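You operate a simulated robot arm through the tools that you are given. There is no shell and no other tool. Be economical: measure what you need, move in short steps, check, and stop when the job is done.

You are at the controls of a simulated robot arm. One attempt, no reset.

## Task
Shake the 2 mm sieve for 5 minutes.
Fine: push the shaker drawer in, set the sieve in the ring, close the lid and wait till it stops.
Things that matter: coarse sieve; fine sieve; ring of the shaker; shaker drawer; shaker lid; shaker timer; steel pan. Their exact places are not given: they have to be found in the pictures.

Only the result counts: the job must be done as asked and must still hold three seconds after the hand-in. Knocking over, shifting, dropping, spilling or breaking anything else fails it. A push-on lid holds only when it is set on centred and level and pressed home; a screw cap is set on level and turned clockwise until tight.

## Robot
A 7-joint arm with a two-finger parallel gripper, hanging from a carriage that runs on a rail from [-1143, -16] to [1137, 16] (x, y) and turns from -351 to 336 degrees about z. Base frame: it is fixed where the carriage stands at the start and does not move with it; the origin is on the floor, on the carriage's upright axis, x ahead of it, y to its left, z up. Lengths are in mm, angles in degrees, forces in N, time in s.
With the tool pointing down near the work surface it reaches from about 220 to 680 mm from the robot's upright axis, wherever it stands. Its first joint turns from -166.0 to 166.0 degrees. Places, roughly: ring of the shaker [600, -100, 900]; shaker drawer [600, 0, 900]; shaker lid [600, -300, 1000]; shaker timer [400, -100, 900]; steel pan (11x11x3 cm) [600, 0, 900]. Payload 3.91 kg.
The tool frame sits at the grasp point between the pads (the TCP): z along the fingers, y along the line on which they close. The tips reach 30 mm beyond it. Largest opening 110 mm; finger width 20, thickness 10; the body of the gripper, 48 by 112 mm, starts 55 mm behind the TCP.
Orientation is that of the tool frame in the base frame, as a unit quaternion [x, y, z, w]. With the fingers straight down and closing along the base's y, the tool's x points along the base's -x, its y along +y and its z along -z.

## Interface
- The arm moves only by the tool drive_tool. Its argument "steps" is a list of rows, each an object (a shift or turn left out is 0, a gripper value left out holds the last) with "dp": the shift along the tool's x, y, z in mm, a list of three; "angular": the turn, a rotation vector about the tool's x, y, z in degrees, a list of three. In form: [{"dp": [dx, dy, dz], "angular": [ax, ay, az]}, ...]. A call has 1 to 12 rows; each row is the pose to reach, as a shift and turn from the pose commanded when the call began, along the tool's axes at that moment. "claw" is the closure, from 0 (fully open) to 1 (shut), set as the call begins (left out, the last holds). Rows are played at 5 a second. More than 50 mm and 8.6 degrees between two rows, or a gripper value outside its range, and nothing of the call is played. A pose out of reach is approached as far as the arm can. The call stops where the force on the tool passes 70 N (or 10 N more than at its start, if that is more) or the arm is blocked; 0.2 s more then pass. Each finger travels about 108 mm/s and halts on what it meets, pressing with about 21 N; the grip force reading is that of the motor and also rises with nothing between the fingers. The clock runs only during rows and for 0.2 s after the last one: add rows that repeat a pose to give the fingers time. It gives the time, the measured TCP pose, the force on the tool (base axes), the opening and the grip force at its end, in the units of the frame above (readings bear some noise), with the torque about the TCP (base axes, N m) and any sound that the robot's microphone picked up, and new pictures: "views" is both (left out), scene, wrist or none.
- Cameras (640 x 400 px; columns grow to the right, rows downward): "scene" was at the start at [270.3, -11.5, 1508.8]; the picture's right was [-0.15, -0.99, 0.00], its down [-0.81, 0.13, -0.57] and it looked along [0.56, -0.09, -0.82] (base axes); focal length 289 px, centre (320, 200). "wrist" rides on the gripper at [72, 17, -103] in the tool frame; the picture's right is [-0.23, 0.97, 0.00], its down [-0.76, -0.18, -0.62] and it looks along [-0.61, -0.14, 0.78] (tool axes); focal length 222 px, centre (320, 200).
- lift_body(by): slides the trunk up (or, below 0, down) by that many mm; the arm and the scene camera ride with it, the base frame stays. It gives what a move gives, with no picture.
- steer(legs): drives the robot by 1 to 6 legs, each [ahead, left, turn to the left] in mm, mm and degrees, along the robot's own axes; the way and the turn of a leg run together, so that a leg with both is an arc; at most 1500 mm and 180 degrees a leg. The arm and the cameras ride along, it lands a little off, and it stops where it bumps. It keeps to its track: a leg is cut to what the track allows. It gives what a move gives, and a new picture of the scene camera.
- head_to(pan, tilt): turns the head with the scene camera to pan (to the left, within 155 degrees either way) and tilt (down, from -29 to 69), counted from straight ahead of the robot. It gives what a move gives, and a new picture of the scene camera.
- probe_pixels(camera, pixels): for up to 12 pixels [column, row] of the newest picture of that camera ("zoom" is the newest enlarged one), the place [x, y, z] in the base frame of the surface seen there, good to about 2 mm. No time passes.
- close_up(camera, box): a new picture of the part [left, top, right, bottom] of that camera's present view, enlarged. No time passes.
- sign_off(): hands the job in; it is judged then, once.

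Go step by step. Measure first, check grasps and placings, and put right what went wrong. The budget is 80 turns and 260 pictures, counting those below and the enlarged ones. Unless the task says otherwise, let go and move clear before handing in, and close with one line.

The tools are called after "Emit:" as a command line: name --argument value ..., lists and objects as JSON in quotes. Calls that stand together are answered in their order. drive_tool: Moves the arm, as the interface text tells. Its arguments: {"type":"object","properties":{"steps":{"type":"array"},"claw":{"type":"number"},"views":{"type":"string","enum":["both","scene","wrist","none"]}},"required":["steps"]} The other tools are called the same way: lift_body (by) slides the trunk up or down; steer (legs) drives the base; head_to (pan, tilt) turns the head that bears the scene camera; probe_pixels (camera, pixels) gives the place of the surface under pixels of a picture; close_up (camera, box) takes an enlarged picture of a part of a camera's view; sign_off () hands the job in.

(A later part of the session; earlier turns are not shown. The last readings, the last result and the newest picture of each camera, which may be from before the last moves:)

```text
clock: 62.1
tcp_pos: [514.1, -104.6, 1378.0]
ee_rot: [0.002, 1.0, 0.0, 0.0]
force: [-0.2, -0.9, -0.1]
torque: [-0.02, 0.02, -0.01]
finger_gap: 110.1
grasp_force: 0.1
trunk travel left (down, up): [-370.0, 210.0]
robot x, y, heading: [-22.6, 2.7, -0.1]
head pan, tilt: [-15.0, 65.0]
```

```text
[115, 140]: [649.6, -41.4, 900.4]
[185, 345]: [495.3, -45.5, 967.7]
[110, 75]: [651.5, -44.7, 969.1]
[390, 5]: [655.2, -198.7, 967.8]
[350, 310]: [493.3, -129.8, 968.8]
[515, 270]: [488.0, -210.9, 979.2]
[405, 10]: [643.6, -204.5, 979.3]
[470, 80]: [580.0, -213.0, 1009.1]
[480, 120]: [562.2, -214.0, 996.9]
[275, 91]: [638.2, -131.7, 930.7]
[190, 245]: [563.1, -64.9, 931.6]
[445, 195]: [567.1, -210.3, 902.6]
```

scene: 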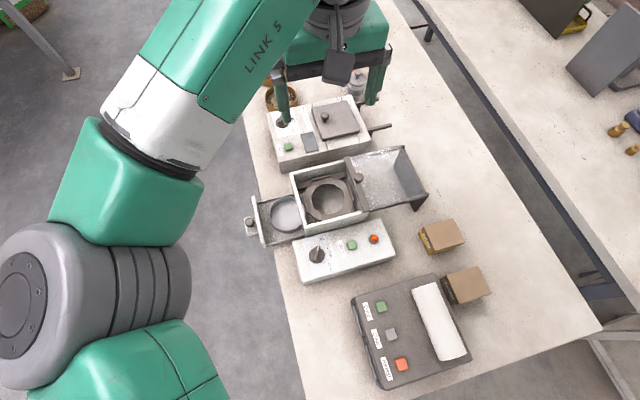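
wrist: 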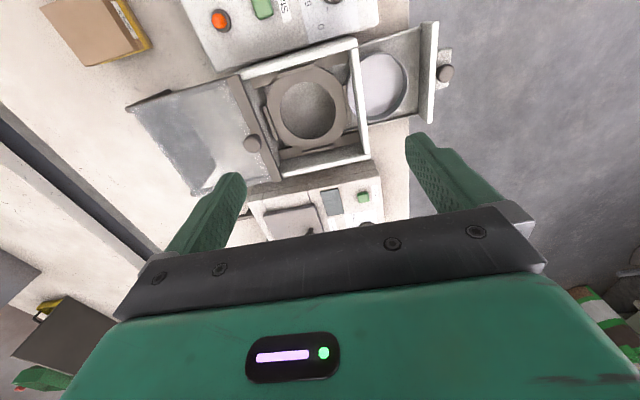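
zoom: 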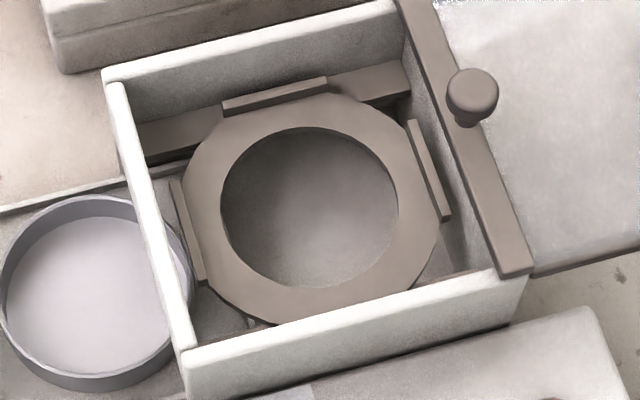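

Ring centre ≈(572,-131). The lid looks like a slider with the knob on its leading edge at (578,-213,1009). Checking lid and drawer details.

Emit:
close_up --camera "scene" --box '[330, 135, 440, 220]'

Emit:
probe_pixels --camera "zoom" --pixels '[[130, 110], [150, 120], [250, 130], [410, 100], [570, 240], [480, 380], [400, 60], [160, 230], [260, 400], [590, 300], [200, 250], [450, 200]]'

Emit:
close_up --camera "scene" --box '[235, 185, 325, 290]'

Emit:
probe_pixels --camera "zoom" --pixels '[[90, 130], [75, 130], [60, 165], [105, 80], [150, 300], [260, 190], [330, 130], [330, 260], [490, 330], [520, 320], [220, 100], [240, 80]]'

```text
4.71 times, centred on (385, 178) of scene
```

zoom: 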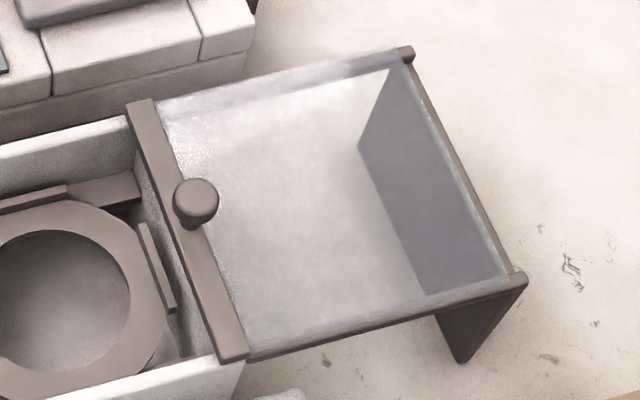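

```text
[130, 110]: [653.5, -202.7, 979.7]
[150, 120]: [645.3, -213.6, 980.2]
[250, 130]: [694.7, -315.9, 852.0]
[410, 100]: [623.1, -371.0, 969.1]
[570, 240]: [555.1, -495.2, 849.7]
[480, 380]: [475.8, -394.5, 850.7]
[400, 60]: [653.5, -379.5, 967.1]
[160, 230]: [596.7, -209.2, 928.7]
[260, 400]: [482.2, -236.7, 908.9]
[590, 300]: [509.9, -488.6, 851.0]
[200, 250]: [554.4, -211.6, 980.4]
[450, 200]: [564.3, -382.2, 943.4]
```

```text
3.81 times, centred on (280, 238) of scene
```

zoom: 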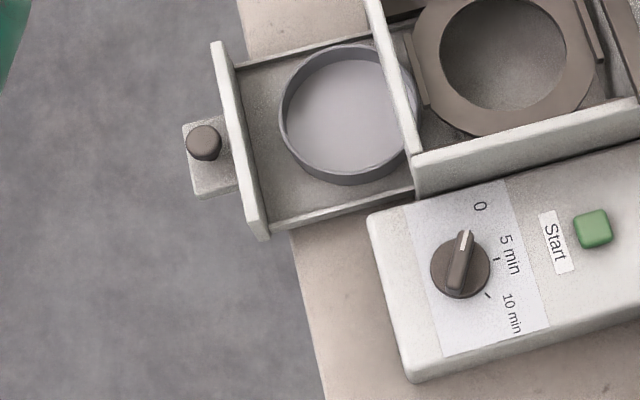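

```text
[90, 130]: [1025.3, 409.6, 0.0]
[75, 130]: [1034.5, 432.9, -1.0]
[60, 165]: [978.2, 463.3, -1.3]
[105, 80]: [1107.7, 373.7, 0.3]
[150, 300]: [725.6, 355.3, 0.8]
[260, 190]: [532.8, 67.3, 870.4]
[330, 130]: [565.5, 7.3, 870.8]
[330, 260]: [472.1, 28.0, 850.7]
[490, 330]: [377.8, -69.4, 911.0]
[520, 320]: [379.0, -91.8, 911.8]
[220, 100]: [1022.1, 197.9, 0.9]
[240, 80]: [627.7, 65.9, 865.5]
```

The lid is a slider on rails. Now the drawer knob and dial exact positions.

Emit:
probe_pixels --camera "zoom" --pixels '[[203, 138], [204, 155], [210, 185], [195, 128], [213, 132], [225, 110], [255, 225], [466, 235], [459, 285], [475, 265], [497, 260], [487, 295]]'

Emit:
probe_pixels --camera "zoom" --pixels '[[480, 207], [462, 260], [592, 228], [215, 50], [265, 235], [235, 150], [435, 265], [490, 268], [462, 243], [417, 140], [417, 185], [375, 30]]'

Emit:
close_up --camera "scene" --box '[295, 235, 345, 280]'

```text
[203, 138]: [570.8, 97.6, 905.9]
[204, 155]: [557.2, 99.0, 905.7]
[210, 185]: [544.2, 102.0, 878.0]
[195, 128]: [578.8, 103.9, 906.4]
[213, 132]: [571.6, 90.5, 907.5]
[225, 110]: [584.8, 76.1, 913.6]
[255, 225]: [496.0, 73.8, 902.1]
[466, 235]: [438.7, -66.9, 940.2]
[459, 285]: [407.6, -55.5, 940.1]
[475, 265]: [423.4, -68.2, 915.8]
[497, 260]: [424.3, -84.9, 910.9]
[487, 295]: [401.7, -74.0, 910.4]
```

```text
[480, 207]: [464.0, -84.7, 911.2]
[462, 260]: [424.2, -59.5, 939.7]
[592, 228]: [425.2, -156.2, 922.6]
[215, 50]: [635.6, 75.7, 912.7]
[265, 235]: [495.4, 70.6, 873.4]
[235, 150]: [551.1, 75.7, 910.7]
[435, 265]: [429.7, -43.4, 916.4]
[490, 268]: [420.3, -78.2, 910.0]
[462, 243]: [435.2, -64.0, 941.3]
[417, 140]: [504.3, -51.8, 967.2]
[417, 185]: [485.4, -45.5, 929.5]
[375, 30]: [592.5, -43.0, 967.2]
```

```text
8.89 times, centred on (320, 258) of scene
```

zoom: 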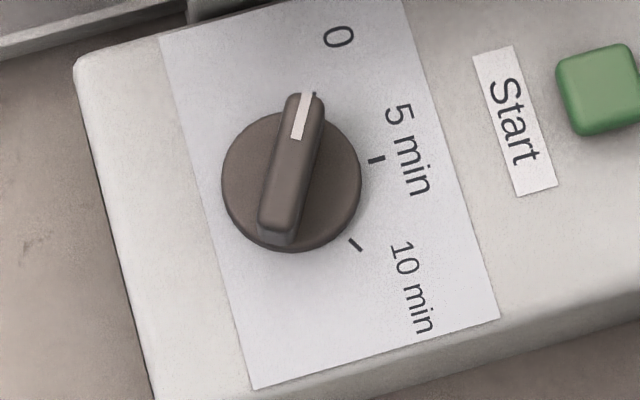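

Knobs located: drawer knob (571,98, top 906), dial bar (423,-61, top 940; 0 at ≈-28°, 5 min at -90°, i.e. about 62° clockwise). I'll turn the tool 90° and go above the drawer knob.

Emit:
drive_tool --steps '[{"dp": [-5, 17, 0], "angular": [0, 0, 7.5]}, {"dp": [-10, 34, 0], "angular": [0, 0, 15]}, {"dp": [-15, 51, 0], "angular": [0, 0, 22.5]}, {"dp": [-19, 68, 0], "angular": [0, 0, 30]}, {"dp": [-24, 84, 0], "angular": [0, 0, 37.5]}, {"dp": [-29, 101, 0], "angular": [0, 0, 45]}, {"dp": [-34, 118, 0], "angular": [0, 0, 52.5]}, {"dp": [-38, 135, 0], "angular": [0, 0, 60]}, {"dp": [-43, 152, 0], "angular": [0, 0, 67.5]}, {"dp": [-48, 169, 0], "angular": [0, 0, 75]}, {"dp": [-53, 186, 0], "angular": [0, 0, 82.5]}, {"dp": [-57, 202, 0], "angular": [0, 0, 90]}]' --claw 0.4 --views "none"

Emit:
lift_body --by -300

Emit:
head_to --pan -5 --tilt 50

```text
clock: 64.7
tcp_pos: [572.5, 95.9, 1377.7]
ee_rot: [0.71, 0.705, 0.0, 0.0]
force: [0.1, -1.1, 0.4]
torque: [0.01, -0.02, 0.01]
finger_gap: 65.9
grasp_force: 0.1
trunk travel left (down, up): [-370.0, 210.0]
robot x, y, heading: [-19.6, -1.6, -0.6]
head pan, tilt: [-15.0, 65.0]
```

```text
clock: 67.7
tcp_pos: [572.2, 95.2, 1078.3]
ee_rot: [0.708, 0.706, 0.0, 0.0]
force: [0.2, 0.1, -0.5]
torque: [-0.01, 0.01, -0.03]
finger_gap: 65.8
grasp_force: 0.1
trunk travel left (down, up): [-70.0, 510.0]
robot x, y, heading: [-19.2, 2.4, -0.3]
head pan, tilt: [-15.0, 65.0]
```

```text
clock: 68.5
tcp_pos: [572.2, 96.6, 1078.9]
ee_rot: [0.709, 0.705, 0.0, 0.0]
force: [0.7, -0.2, -0.2]
torque: [0.0, 0.01, -0.02]
finger_gap: 66.0
grasp_force: 0.0
trunk travel left (down, up): [-70.0, 510.0]
robot x, y, heading: [-20.0, -0.5, -0.1]
head pan, tilt: [-5.0, 50.0]
```

scene: 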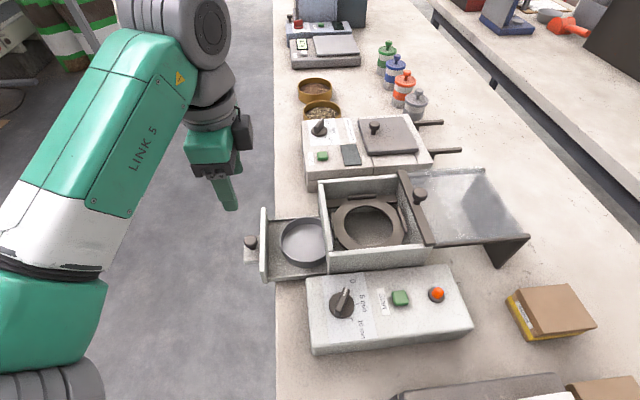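

The tool is above the knob. Re-probing the knob from this view before descending.

Emit:
probe_pixels --camera "scene" --pixels '[[249, 238], [251, 245], [247, 241], [254, 241]]'

Emit:
drive_tool --steps '[{"dp": [1, -3, 40]}, {"dp": [1, -3, 80]}, {"dp": [1, -3, 110]}, {"dp": [1, -3, 110]}]'

```text
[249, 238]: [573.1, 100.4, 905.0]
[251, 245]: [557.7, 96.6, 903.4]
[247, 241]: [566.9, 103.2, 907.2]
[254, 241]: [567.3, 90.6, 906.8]
```

```text
clock: 69.5
tcp_pos: [570.9, 97.2, 968.2]
ee_rot: [0.709, 0.705, 0.0, -0.001]
force: [0.1, 0.1, -0.3]
torque: [0.04, 0.0, -0.01]
finger_gap: 66.0
grasp_force: 0.0
trunk travel left (down, up): [-70.0, 510.0]
robot x, y, heading: [-18.8, 0.7, -0.4]
head pan, tilt: [-5.0, 50.0]
```

scene: 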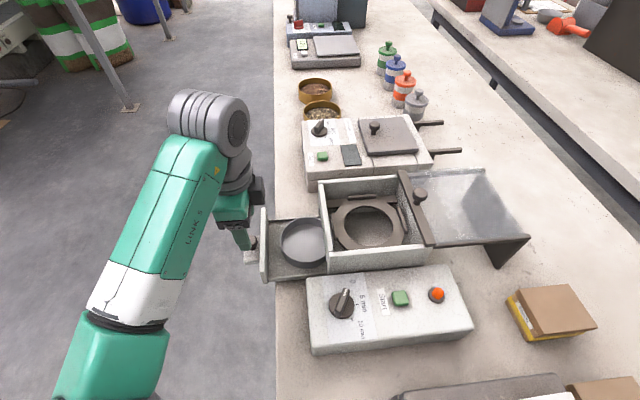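
wrist: 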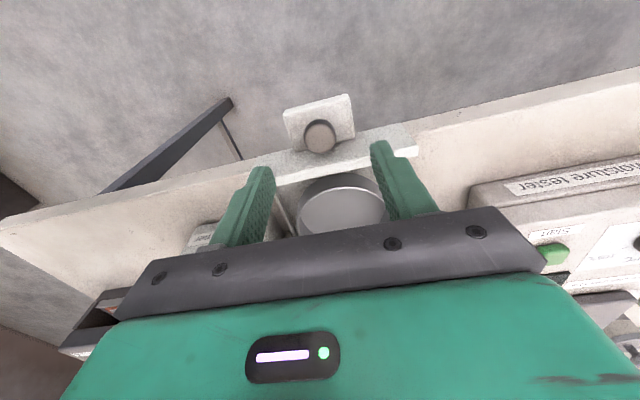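

Knob lies centred between the fingers at wrist (320,135). Descend and close on it.

Emit:
drive_tool --steps '[{"dp": [0, 0, 26]}, {"dp": [0, 0, 52]}, {"dp": [0, 0, 52]}]' --views "none"

Emit:
drive_tool --steps '[{"dp": [0, 0, 0]}, {"dp": [0, 0, 0]}, {"dp": [0, 0, 0]}, {"dp": [0, 0, 0]}]' --claw 1

```text
clock: 70.3
tcp_pos: [570.3, 96.8, 916.3]
ee_rot: [0.709, 0.705, 0.001, 0.0]
force: [-0.1, -0.5, -0.7]
torque: [-0.05, 0.0, 0.01]
finger_gap: 66.1
grasp_force: 0.0
trunk travel left (down, up): [-70.0, 510.0]
robot x, y, heading: [-17.6, 0.8, -0.1]
head pan, tilt: [-5.0, 50.0]
```

```text
clock: 71.3
tcp_pos: [570.0, 97.0, 916.2]
ee_rot: [0.709, 0.705, 0.001, 0.001]
force: [1.6, 0.0, -2.9]
torque: [0.06, -0.03, -0.02]
finger_gap: 25.4
grasp_force: 44.5
trunk travel left (down, up): [-70.0, 510.0]
robot x, y, heading: [-19.4, -0.8, -0.3]
head pan, tilt: [-5.0, 50.0]
```

scene: 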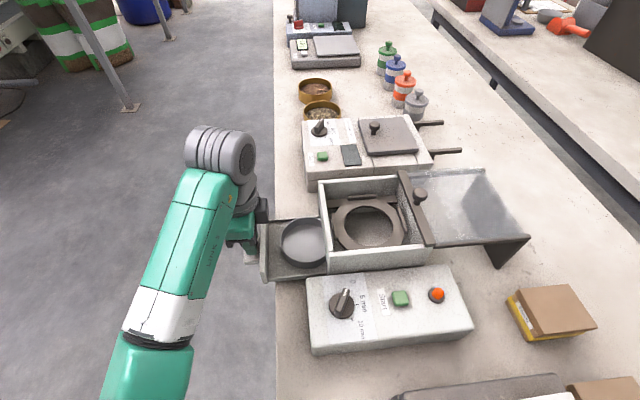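
wrist: 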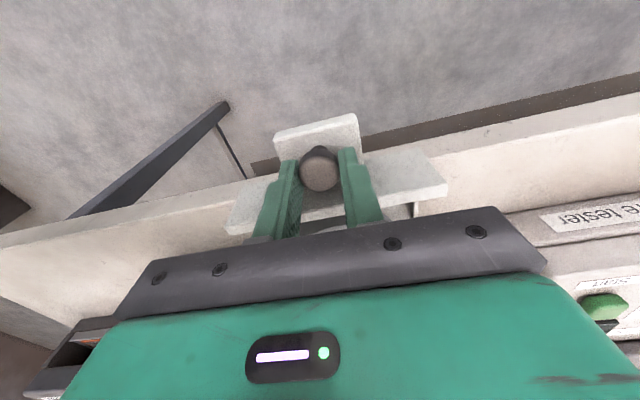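

Gripped the knob (gap 25). Push in along -y (tool -x) smoothly.

Emit:
drive_tool --steps '[{"dp": [-5, 0, 0]}, {"dp": [-15, 0, 0]}, {"dp": [-25, 0, 0]}, {"dp": [-35, 0, 0]}, {"dp": [-45, 0, 0]}, {"dp": [-55, 0, 0]}, {"dp": [-65, 0, 0]}, {"dp": [-75, 0, 0]}, {"dp": [-85, 0, 0]}, {"dp": [-90, 0, 0]}]'

```text
clock: 73.5
tcp_pos: [571.4, 7.6, 915.7]
ee_rot: [0.708, 0.707, 0.002, 0.001]
force: [34.1, 1.5, -37.7]
torque: [-0.19, -0.42, 0.02]
finger_gap: 25.5
grasp_force: 45.4
trunk travel left (down, up): [-70.0, 510.0]
robot x, y, heading: [-18.2, 2.0, -0.1]
head pan, tilt: [-5.0, 50.0]
```

scene: 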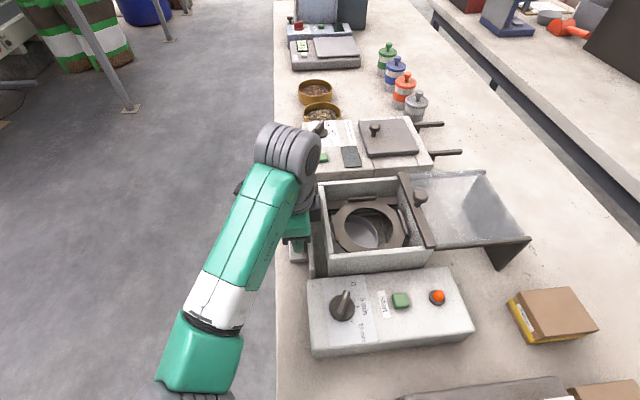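
wrist: 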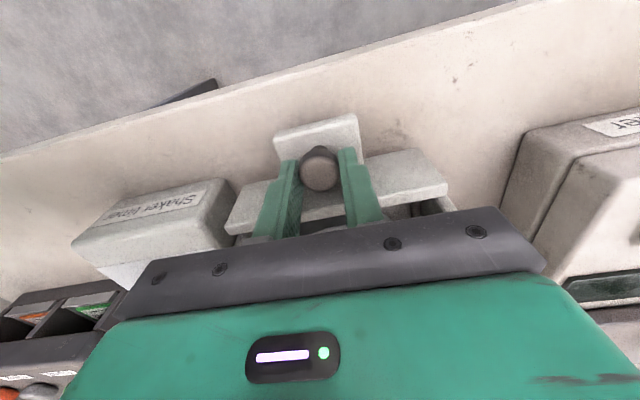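

It moved 90 mm; side loads of ~35 N built up, so I ease the command (+x, down a bit) and push on in small steps.

Emit:
drive_tool --steps '[{"dp": [0, 1, 1]}, {"dp": [-4, 1.5, 1.5]}, {"dp": [-8, 2, 2]}, {"dp": [-12, 2, 2]}, {"dp": [-16, 2, 2]}, {"dp": [-20, 2, 2]}]'

```text
clock: 74.9
tcp_pos: [572.4, -11.0, 917.2]
ee_rot: [0.709, 0.705, 0.001, 0.001]
force: [0.3, 0.7, 23.9]
torque: [0.24, 0.02, 0.02]
finger_gap: 25.2
grasp_force: 44.3
trunk travel left (down, up): [-70.0, 510.0]
robot x, y, heading: [-17.6, -3.7, -0.4]
head pan, tilt: [-5.0, 50.0]
```

scene: 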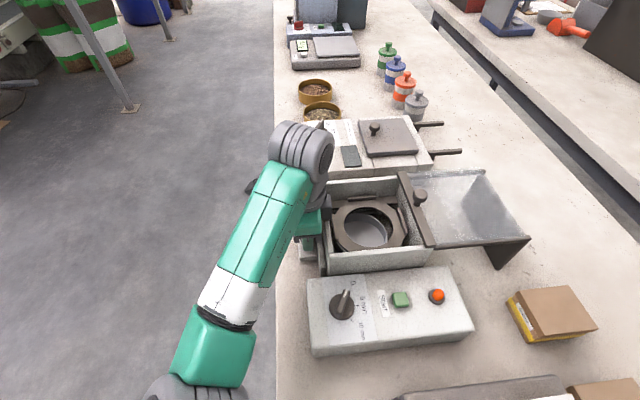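
wrist: 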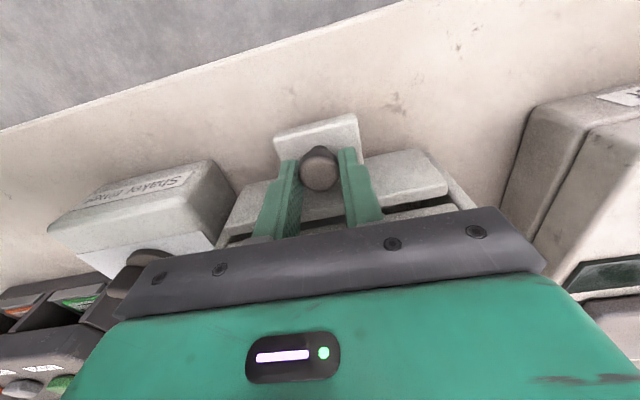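

Pan is now under the ring; continue pushing until the stop.

Emit:
drive_tool --steps '[{"dp": [-3, 0, -1]}, {"dp": [-6, 0, -1]}, {"dp": [-9, 0, -1]}, {"dp": [-12, 0, -1]}, {"dp": [-15, 0, -1]}]'

Emit:
close_up --camera "scene" --box '[280, 160, 440, 280]'

```text
clock: 76.1
tcp_pos: [572.4, -18.4, 914.3]
ee_rot: [0.707, 0.707, 0.003, -0.003]
force: [-2.0, 34.5, 21.1]
torque: [0.7, 0.07, -0.01]
finger_gap: 26.0
grasp_force: 45.0
trunk travel left (down, up): [-70.0, 510.0]
robot x, y, heading: [-17.9, 4.7, -0.5]
head pan, tilt: [-5.0, 50.0]
```

scene: 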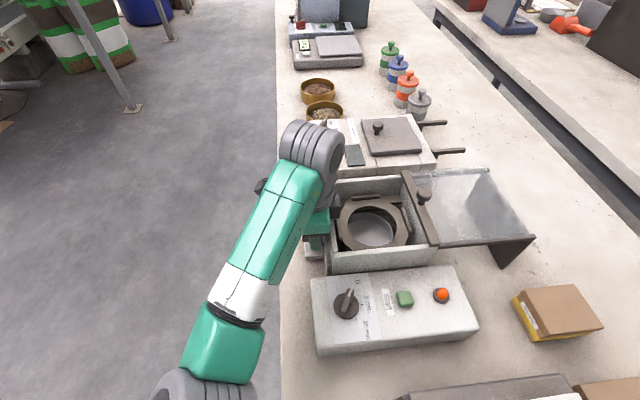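
wrist: 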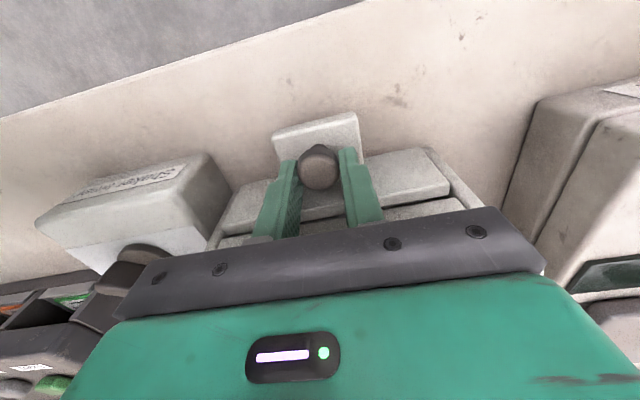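

```text
3.33 times, centred on (360, 220) of scene
```

zoom: 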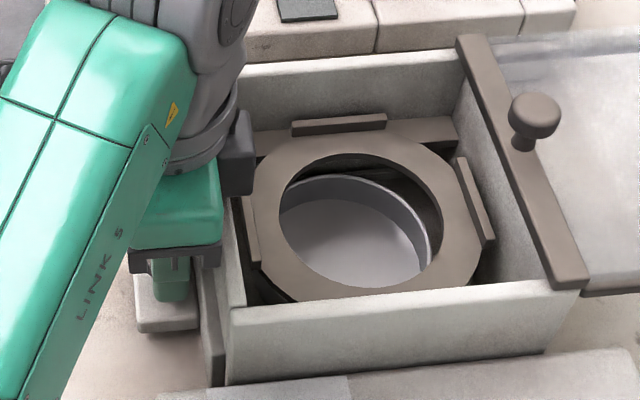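

It stopped at y≈-18 with 34 N. Either the stop, or the palm met the box wall. I'll release, lift clear and inspect.

Emit:
drive_tool --steps '[{"dp": [8, 0, 0]}, {"dp": [8, 0, 0]}]' --views "none"

Emit:
drive_tool --steps '[{"dp": [0, 0, 0]}, {"dp": [0, 0, 0]}, {"dp": [0, 0, 0]}, {"dp": [0, 0, -30]}, {"dp": [0, 0, -70]}, {"dp": [40, 0, -110]}, {"dp": [80, 0, -110]}, {"dp": [120, 0, -110]}]' --claw 0.45

Emit:
close_up --camera "scene" --box '[270, 160, 440, 280]'

```text
clock: 76.7
tcp_pos: [573.1, -18.1, 914.1]
ee_rot: [0.709, 0.705, 0.001, 0.0]
force: [2.7, 12.5, 12.8]
torque: [0.97, -0.13, -0.2]
finger_gap: 25.6
grasp_force: 45.1
trunk travel left (down, up): [-70.0, 510.0]
robot x, y, heading: [-21.6, -0.3, -0.6]
head pan, tilt: [-5.0, 50.0]
```

```text
refused: row 6 steps farther than a row can; nothing moved
```

```text
3.33 times, centred on (355, 220) of scene
```

zoom: 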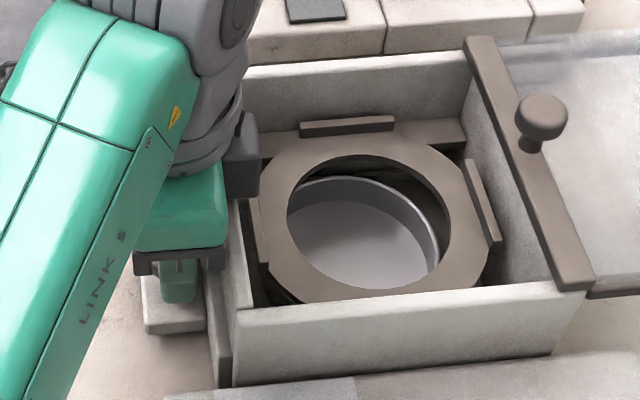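

Emit:
drive_tool --steps '[{"dp": [0, 0, 0]}, {"dp": [0, 0, 0]}, {"dp": [0, 0, 0]}, {"dp": [0, 0, -30]}, {"dp": [0, 0, -70]}, {"dp": [0, 0, -110]}, {"dp": [45, 0, -110]}, {"dp": [90, 0, -110]}, {"dp": [130, 0, -110]}]' --claw 0.45

Emit:
close_up --camera "scene" --box '[270, 160, 440, 280]'

```text
clock: 78.7
tcp_pos: [571.5, 111.4, 1026.0]
ee_rot: [0.709, 0.705, 0.0, 0.0]
force: [0.2, -1.1, -0.7]
torque: [0.02, -0.03, -0.02]
finger_gap: 60.7
grasp_force: 0.2
trunk travel left (down, up): [-70.0, 510.0]
robot x, y, heading: [-19.2, -2.0, -0.5]
head pan, tilt: [-5.0, 50.0]
```

scene: 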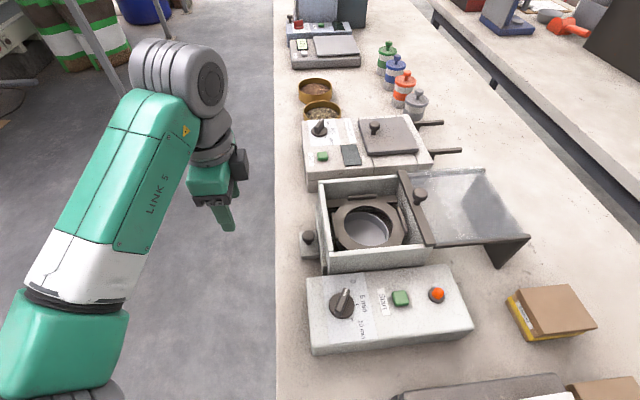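
wrist: 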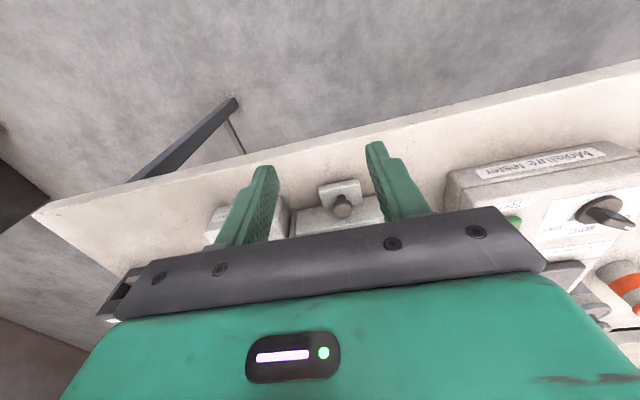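

```text
3.33 times, centred on (355, 220) of scene
```

zoom: 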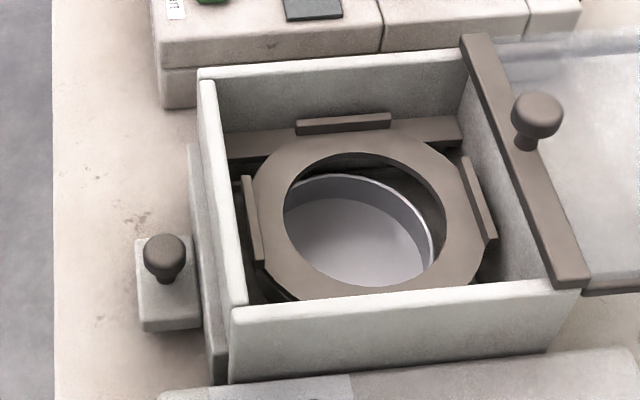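

Drawer looks flush with the box. Verifying by probing plate, knob, wall and pan rim.

Emit:
probe_pixels --camera "zoom" --pixels '[[165, 245], [190, 155], [205, 95], [215, 365], [232, 330], [235, 312], [200, 250], [205, 200], [290, 200], [437, 265], [360, 180], [350, 250]]'

Emit:
close_up --camera "wrist" --box '[260, 150, 440, 250]'

```text
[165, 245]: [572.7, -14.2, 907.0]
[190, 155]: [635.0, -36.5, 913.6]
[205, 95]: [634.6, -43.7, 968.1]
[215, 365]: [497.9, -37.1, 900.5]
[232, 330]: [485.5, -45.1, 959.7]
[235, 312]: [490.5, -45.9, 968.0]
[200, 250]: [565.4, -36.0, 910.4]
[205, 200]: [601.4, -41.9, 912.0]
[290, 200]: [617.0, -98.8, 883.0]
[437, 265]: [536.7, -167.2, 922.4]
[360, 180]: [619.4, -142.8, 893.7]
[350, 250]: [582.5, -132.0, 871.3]
```

```text
3.56 times, centred on (350, 200) of wrist
```

zoom: 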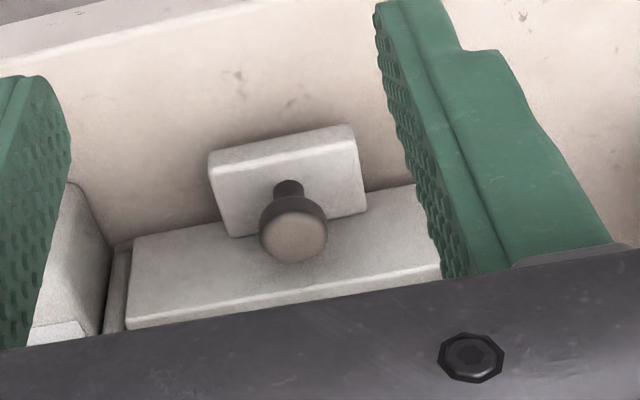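

Drawer is fully in (plate flush with the box face). Now the dial: move above it with the fingers turned across the bar.

Emit:
drive_tool --steps '[{"dp": [-22, -18, 0], "angular": [0, 0, -7.9]}, {"dp": [-43, -37, 0], "angular": [0, 0, -15.8]}, {"dp": [-65, -56, 0], "angular": [0, 0, -23.6]}, {"dp": [-86, -74, 0], "angular": [0, 0, -31.5]}, {"dp": [-108, -92, 0], "angular": [0, 0, -39.4]}, {"dp": [-129, -111, 0], "angular": [0, 0, -47.2]}, {"dp": [-151, -130, 0], "angular": [0, 0, -55.1]}, {"dp": [-172, -148, 0], "angular": [0, 0, -63]}, {"dp": [-172, -148, 0], "angular": [0, 0, -63]}]'

Emit:
close_up --camera "wrist" --box '[220, 80, 440, 230]'

```text
clock: 80.7
tcp_pos: [420.4, -61.8, 1024.5]
ee_rot: [0.235, 0.972, 0.0, 0.0]
force: [-0.4, -0.7, 0.0]
torque: [-0.02, 0.03, 0.01]
finger_gap: 60.4
grasp_force: 0.1
trunk travel left (down, up): [-70.0, 510.0]
robot x, y, heading: [-16.5, -2.2, -0.3]
head pan, tilt: [-5.0, 50.0]
```

scene: 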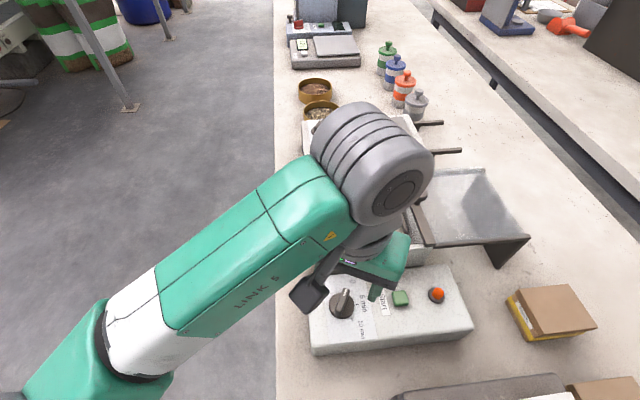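
wrist: 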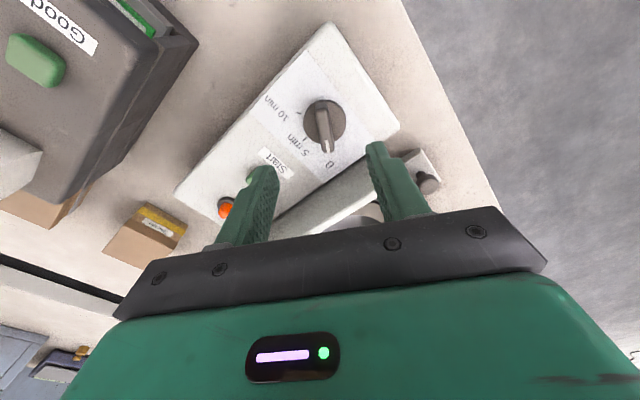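

```text
2.67 times, centred on (330, 155) of wrist
```

zoom: 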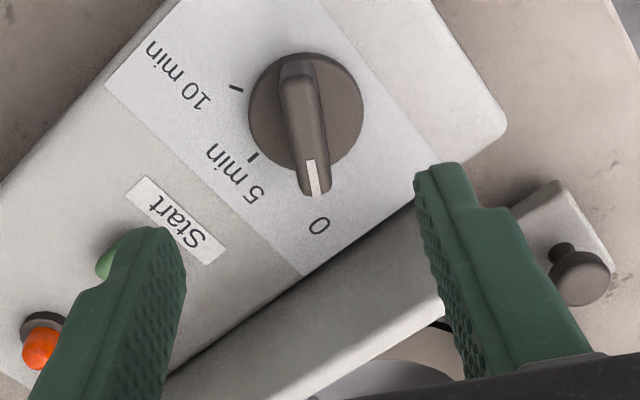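

The bar sits at about -30° (0), so 5 min needs 60° clockwise. Probing the bar centre in this view.

Emit:
probe_pixels --camera "zoom" --pixels '[[298, 72], [314, 185], [307, 130], [252, 110], [360, 110], [236, 88], [249, 158]]'

```text
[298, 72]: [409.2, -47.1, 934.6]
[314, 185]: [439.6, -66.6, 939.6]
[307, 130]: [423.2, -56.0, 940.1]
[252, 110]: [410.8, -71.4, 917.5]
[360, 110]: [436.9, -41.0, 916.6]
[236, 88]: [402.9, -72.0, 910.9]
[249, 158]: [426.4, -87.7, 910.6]
```

Emit:
drive_tool --steps '[{"dp": [-1.5, 5, 25], "angular": [0, 0, 2]}, {"dp": [-1.5, 5, 50], "angular": [0, 0, 3]}, {"dp": [-1.5, 5, 72], "angular": [0, 0, 3]}, {"dp": [-1.5, 5, 72], "angular": [0, 0, 3]}]' --views "none"

Emit:
drive_tool --steps '[{"dp": [0, 0, 0]}, {"dp": [0, 0, 0]}, {"dp": [0, 0, 0]}, {"dp": [0, 0, 0]}]' --claw 0.9 --views "wrist"

```text
clock: 81.7
tcp_pos: [425.7, -57.4, 952.6]
ee_rot: [0.261, 0.965, -0.001, 0.001]
force: [0.1, 0.1, -0.3]
torque: [0.01, 0.02, 0.01]
finger_gap: 60.5
grasp_force: 0.0
trunk travel left (down, up): [-70.0, 510.0]
robot x, y, heading: [-17.4, -3.0, -0.5]
head pan, tilt: [-5.0, 50.0]
```

```text
clock: 82.7
tcp_pos: [426.6, -59.0, 953.4]
ee_rot: [0.262, 0.965, 0.0, 0.0]
force: [-2.8, -4.6, 0.2]
torque: [-0.12, -0.02, 0.02]
finger_gap: 13.9
grasp_force: 2.7
trunk travel left (down, up): [-70.0, 510.0]
robot x, y, heading: [-19.3, -1.4, -0.4]
head pan, tilt: [-5.0, 50.0]
```

wrist: 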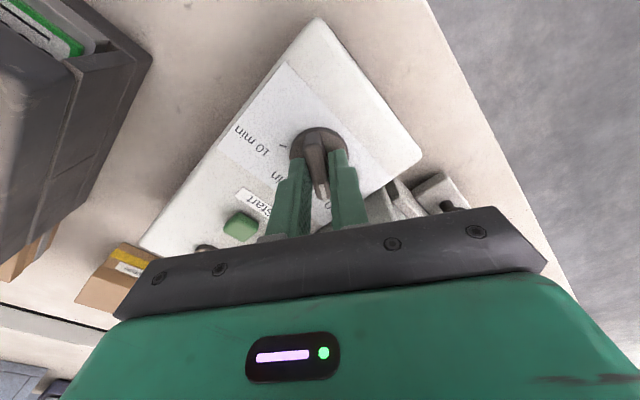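

Grip on the bar (gap 14). Rotate 60° clockwise (about +tool z) with the small centre correction.

Emit:
drive_tool --steps '[{"dp": [0, 0, 0]}, {"dp": [0.1, -0.4, 0], "angular": [0, 0, 7.5]}, {"dp": [0.3, -0.8, 0], "angular": [0, 0, 15]}, {"dp": [0.5, -1.1, 0], "angular": [0, 0, 22.5]}, {"dp": [0.7, -1.5, 0], "angular": [0, 0, 30]}, {"dp": [0.8, -1.8, 0], "angular": [0, 0, 37.5]}, {"dp": [1, -2.2, 0], "angular": [0, 0, 45]}, {"dp": [1.2, -2.6, 0], "angular": [0, 0, 52.5]}, {"dp": [1.3, -2.9, 0], "angular": [0, 0, 60]}, {"dp": [1.3, -2.9, 0], "angular": [0, 0, 60]}]' --claw 1 --views "wrist"

Emit:
close_up --camera "wrist" --box '[220, 80, 440, 230]'

```text
clock: 84.9
tcp_pos: [425.6, -58.9, 952.8]
ee_rot: [0.709, 0.705, 0.001, 0.0]
force: [16.9, -1.4, -19.9]
torque: [-1.27, -0.24, 0.0]
finger_gap: 12.0
grasp_force: 44.9
trunk travel left (down, up): [-70.0, 510.0]
robot x, y, heading: [-14.8, 2.0, -0.4]
head pan, tilt: [-5.0, 50.0]
```

wrist: 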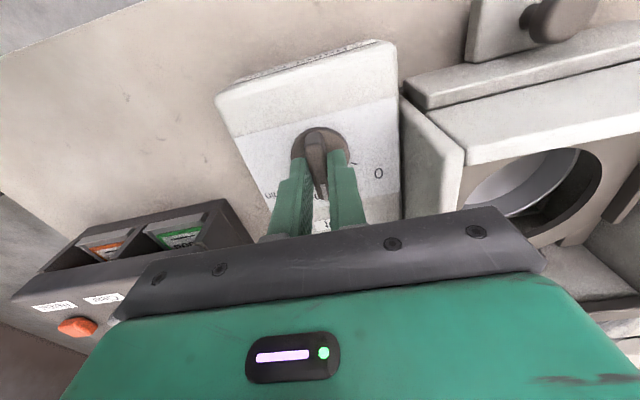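

```text
2.67 times, centred on (330, 155) of wrist
```

zoom: 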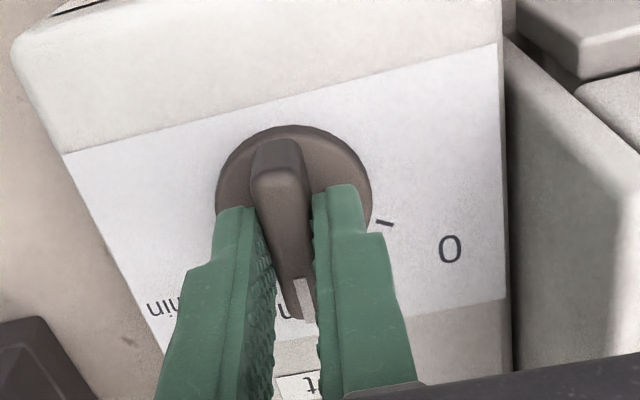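

The dial turned with the tool. Release, lift and inspect.

Emit:
drive_tool --steps '[{"dp": [0, 0, 0]}, {"dp": [0, 0, 0]}, {"dp": [0, 0, 0]}, {"dp": [0, 0, -35]}, {"dp": [0, 0, -75]}, {"dp": [0, 0, -110]}]' --claw 0.6 --views "wrist"

Emit:
close_up --camera "wrist" --box '[220, 60, 440, 220]'

```text
clock: 86.3
tcp_pos: [422.8, -58.7, 1063.0]
ee_rot: [0.708, 0.706, 0.0, 0.0]
force: [-0.9, -0.3, -1.3]
torque: [-0.01, -0.01, 0.0]
finger_gap: 44.0
grasp_force: 0.0
trunk travel left (down, up): [-70.0, 510.0]
robot x, y, heading: [-18.6, -2.7, -0.3]
head pan, tilt: [-5.0, 50.0]
```

wrist: 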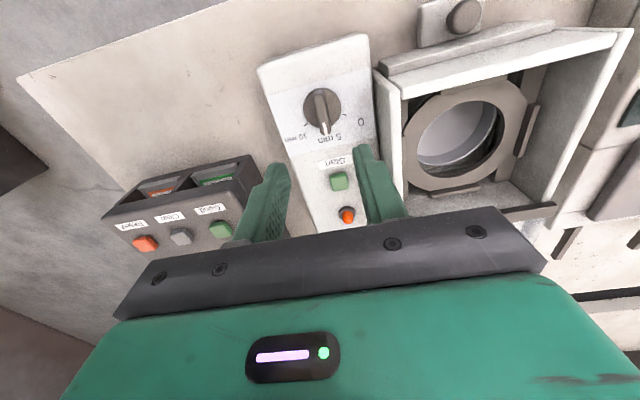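

```text
2.50 times, centred on (330, 140) of wrist
```

zoom: 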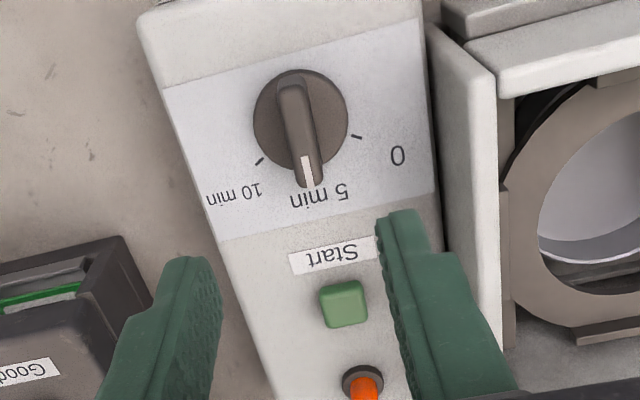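

Emit:
probe_pixels --camera "zoom" --pixels '[[310, 180], [305, 160], [290, 90], [357, 136], [260, 161], [255, 120], [347, 115], [292, 72], [343, 305], [363, 390]]'

```text
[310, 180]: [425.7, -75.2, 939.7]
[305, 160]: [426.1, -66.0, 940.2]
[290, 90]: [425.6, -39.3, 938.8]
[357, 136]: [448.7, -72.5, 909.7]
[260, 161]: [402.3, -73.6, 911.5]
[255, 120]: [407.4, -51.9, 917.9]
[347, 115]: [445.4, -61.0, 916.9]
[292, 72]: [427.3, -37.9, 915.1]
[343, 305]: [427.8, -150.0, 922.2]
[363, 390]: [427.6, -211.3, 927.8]
```

Dial is exactly at 5 min (bar at -90°). Now to the sieve: raise, drive ahead, and turn the tool back to close along y.

Emit:
lift_body --by 200

Emit:
drive_tool --steps '[{"angular": [0, 0, -7.5]}, {"angular": [0, 0, -15]}, {"angular": [0, 0, -22.5]}, {"angular": [0, 0, -30]}, {"angular": [0, 0, -37.5]}, {"angular": [0, 0, -45]}, {"angular": [0, 0, -52.5]}, {"angular": [0, 0, -60]}, {"angular": [0, 0, -67.5]}, {"angular": [0, 0, -75]}, {"angular": [0, 0, -82.5]}, {"angular": [0, 0, -90]}]' --claw 0 --views "none"

Emit:
steer --legs '[[580, 0, 0]]'

Emit:
close_up --camera "wrist" --box '[0, 0, 640, 400]'

```text
clock: 88.5
tcp_pos: [422.8, -59.3, 1263.2]
ee_rot: [0.709, 0.705, 0.0, 0.0]
force: [-0.5, 0.2, 0.2]
torque: [0.03, -0.01, 0.03]
finger_gap: 44.1
grasp_force: 0.0
trunk travel left (down, up): [-270.0, 310.0]
robot x, y, heading: [-16.0, -3.4, -0.3]
head pan, tilt: [-5.0, 50.0]
```

```text
clock: 91.1
tcp_pos: [423.2, -58.7, 1264.6]
ee_rot: [0.001, 1.0, 0.0, 0.0]
force: [0.4, -0.3, -0.4]
torque: [-0.01, -0.03, -0.02]
finger_gap: 109.9
grasp_force: 0.0
trunk travel left (down, up): [-270.0, 310.0]
robot x, y, heading: [-19.3, -3.8, -0.3]
head pan, tilt: [-5.0, 50.0]
```

```text
clock: 94.4
tcp_pos: [1003.0, -49.3, 1264.1]
ee_rot: [0.002, 1.0, 0.0, -0.001]
force: [0.4, 0.3, -0.4]
torque: [0.03, 0.01, -0.02]
finger_gap: 110.2
grasp_force: 0.0
trunk travel left (down, up): [-270.0, 310.0]
robot x, y, heading: [563.0, 7.1, -0.0]
head pan, tilt: [-5.0, 50.0]
```

scene: 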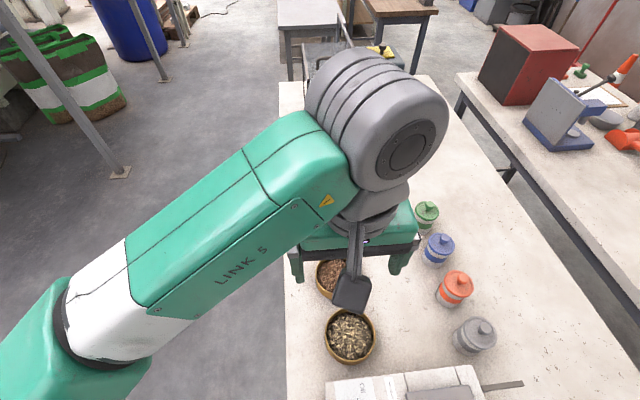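

```text
1.00 times, centred on (320, 200) of wrist (not enlarged: the box is as wide or as high as the picture)
```

zoom: 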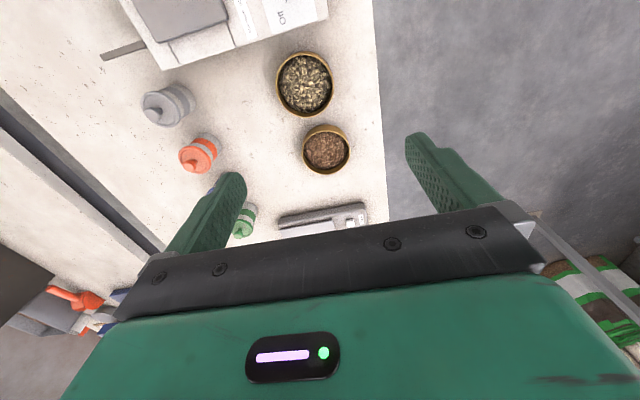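

Emit:
close_up --camera "scene" --box '[315, 300, 385, 370]'

Emit:
close_up --camera "wrist" --box '[265, 45, 345, 125]'

```text
5.71 times, centred on (350, 335) of scene
```

zoom: 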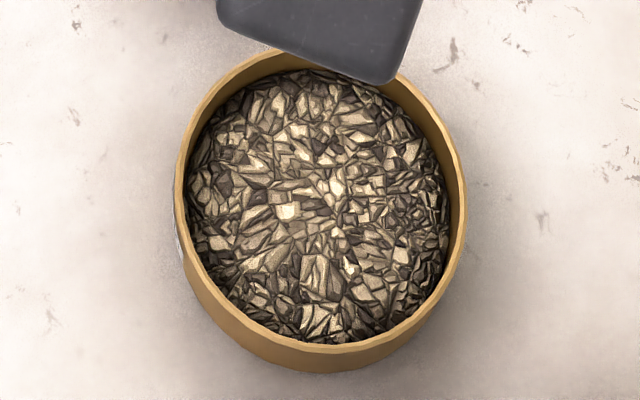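

```text
5.00 times, centred on (305, 85) of wrist
```

zoom: 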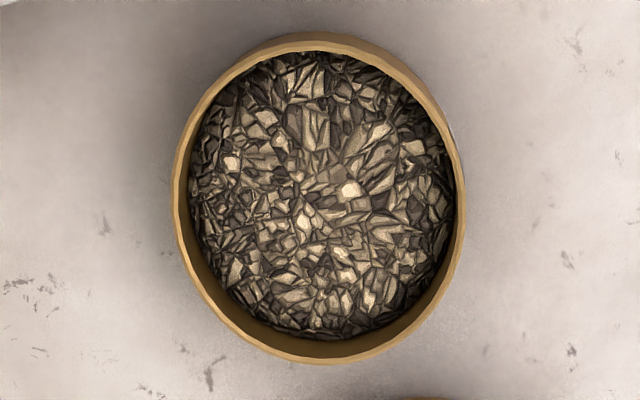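

Emit:
probe_pixels --camera "zoom" --pixels '[[175, 200], [464, 200], [320, 361], [320, 48], [200, 110], [440, 110], [200, 280], [440, 285], [260, 60], [380, 62], [250, 340], [400, 335]]'

Emit:
probe_pixels --camera "zoom" --pixels '[[184, 200], [455, 200], [320, 350], [320, 41], [195, 205], [450, 205], [320, 200], [320, 330], [215, 205], [435, 205], [320, 80], [230, 150]]'

```text
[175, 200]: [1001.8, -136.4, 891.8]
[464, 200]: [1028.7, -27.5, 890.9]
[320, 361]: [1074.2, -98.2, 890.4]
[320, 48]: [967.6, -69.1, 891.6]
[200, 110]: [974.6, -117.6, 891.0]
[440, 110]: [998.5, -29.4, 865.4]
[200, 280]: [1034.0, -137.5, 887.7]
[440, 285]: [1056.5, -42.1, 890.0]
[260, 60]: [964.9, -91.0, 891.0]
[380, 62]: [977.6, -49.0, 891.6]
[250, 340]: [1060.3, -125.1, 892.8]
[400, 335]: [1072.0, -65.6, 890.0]
```

```text
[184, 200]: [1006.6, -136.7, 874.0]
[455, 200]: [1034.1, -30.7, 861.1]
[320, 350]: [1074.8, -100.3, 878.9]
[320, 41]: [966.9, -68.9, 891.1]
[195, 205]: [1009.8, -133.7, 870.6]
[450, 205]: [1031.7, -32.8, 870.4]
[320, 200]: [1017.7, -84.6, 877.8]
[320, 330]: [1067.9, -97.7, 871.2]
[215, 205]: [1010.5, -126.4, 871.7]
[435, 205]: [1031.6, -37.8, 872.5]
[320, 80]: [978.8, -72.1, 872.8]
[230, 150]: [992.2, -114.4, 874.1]
```

The sieve is ≈112 mm across – too wide for an outside grasp – but the sample sits ~18 mm below the rim. I'll use an inside spreading grasp: fingers in, then open. Centre ≈(1017.7,-83.1).

Emit:
drive_tool --steps '[{"dp": [-7, -17, 0]}, {"dp": [-14.7, -33.8, 0]}, {"dp": [-14.7, -33.8, 0]}]' --claw 0.36 --views "none"

Emit:
lift_body --by -250

Emit:
drive_tool --steps '[{"dp": [0, 0, 30]}, {"dp": [0, 0, 60]}, {"dp": [0, 0, 60]}]'

```text
clock: 95.2
tcp_pos: [1016.9, -84.1, 1265.0]
ee_rot: [0.001, 1.0, 0.0, 0.0]
force: [-0.9, -0.4, 1.1]
torque: [0.0, -0.02, 0.05]
finger_gap: 70.3
grasp_force: 0.0
trunk travel left (down, up): [-270.0, 310.0]
robot x, y, heading: [565.1, 7.3, -0.2]
head pan, tilt: [-5.0, 50.0]
```

```text
clock: 97.8
tcp_pos: [1016.1, -84.4, 1014.2]
ee_rot: [0.002, 1.0, 0.0, 0.0]
force: [-0.1, 0.5, -0.4]
torque: [0.01, -0.04, 0.0]
finger_gap: 70.1
grasp_force: 0.2
trunk travel left (down, up): [-20.0, 560.0]
robot x, y, heading: [563.9, 7.5, -0.5]
head pan, tilt: [-5.0, 50.0]
```

```text
clock: 98.5
tcp_pos: [1019.0, -84.9, 956.9]
ee_rot: [0.002, 1.0, 0.0, 0.0]
force: [0.5, -0.3, 0.3]
torque: [0.02, 0.02, 0.0]
finger_gap: 70.5
grasp_force: 0.2
trunk travel left (down, up): [-20.0, 560.0]
robot x, y, heading: [562.7, 10.6, -0.0]
head pan, tilt: [-5.0, 50.0]
```

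scene: 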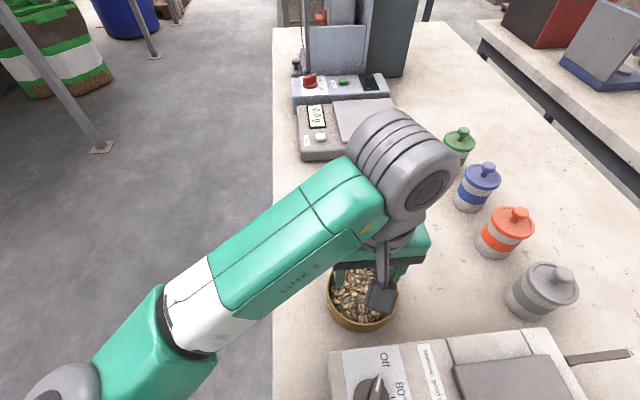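
wrist: 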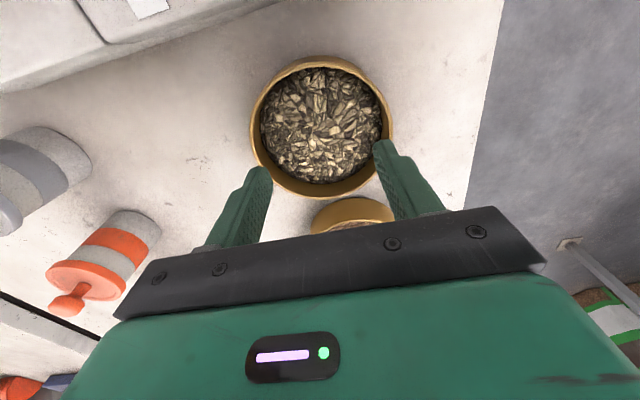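

Tips are at z≈927, aligned over the sieve. Descend to tips ≈ 880, checking the picture.

Emit:
drive_tool --steps '[{"dp": [0, -0.5, 15]}, {"dp": [0, -0.5, 30]}, {"dp": [0, -0.5, 40]}, {"dp": [0, -0.5, 47]}, {"dp": [0, -0.5, 47]}]'

Emit:
close_up --camera "wrist" --box '[210, 70, 450, 230]'

```text
clock: 99.8
tcp_pos: [1016.5, -84.8, 907.6]
ee_rot: [0.001, 1.0, 0.0, 0.0]
force: [0.5, 0.2, 0.3]
torque: [-0.01, -0.01, -0.03]
finger_gap: 70.3
grasp_force: 0.1
trunk travel left (down, up): [-20.0, 560.0]
robot x, y, heading: [564.3, 2.7, -0.3]
head pan, tilt: [-5.0, 50.0]
```

scene: 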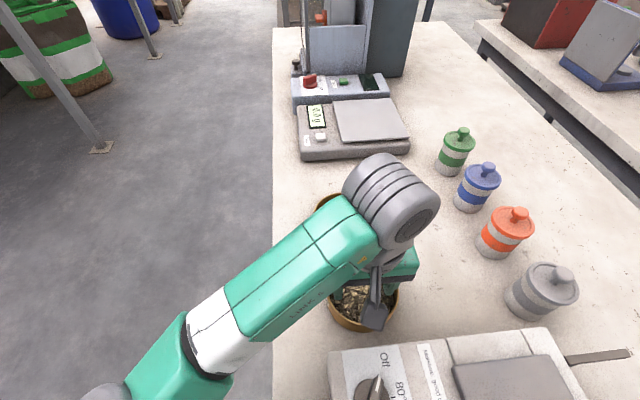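
wrist: 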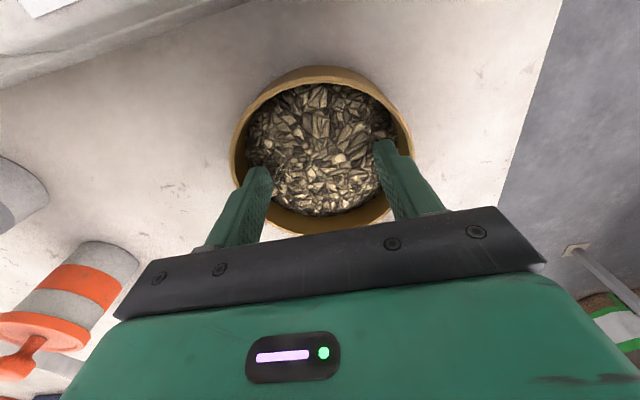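

```text
2.50 times, centred on (330, 150) of wrist
```

zoom: 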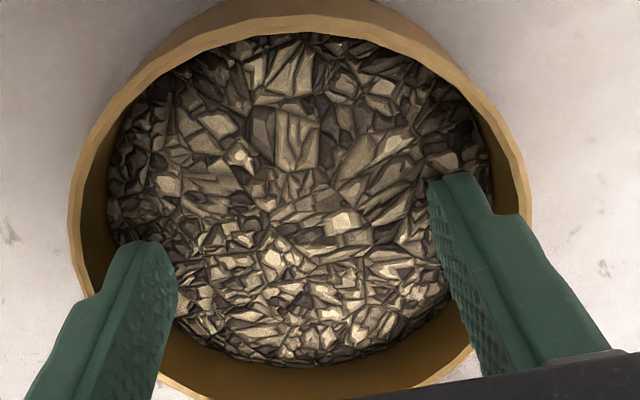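

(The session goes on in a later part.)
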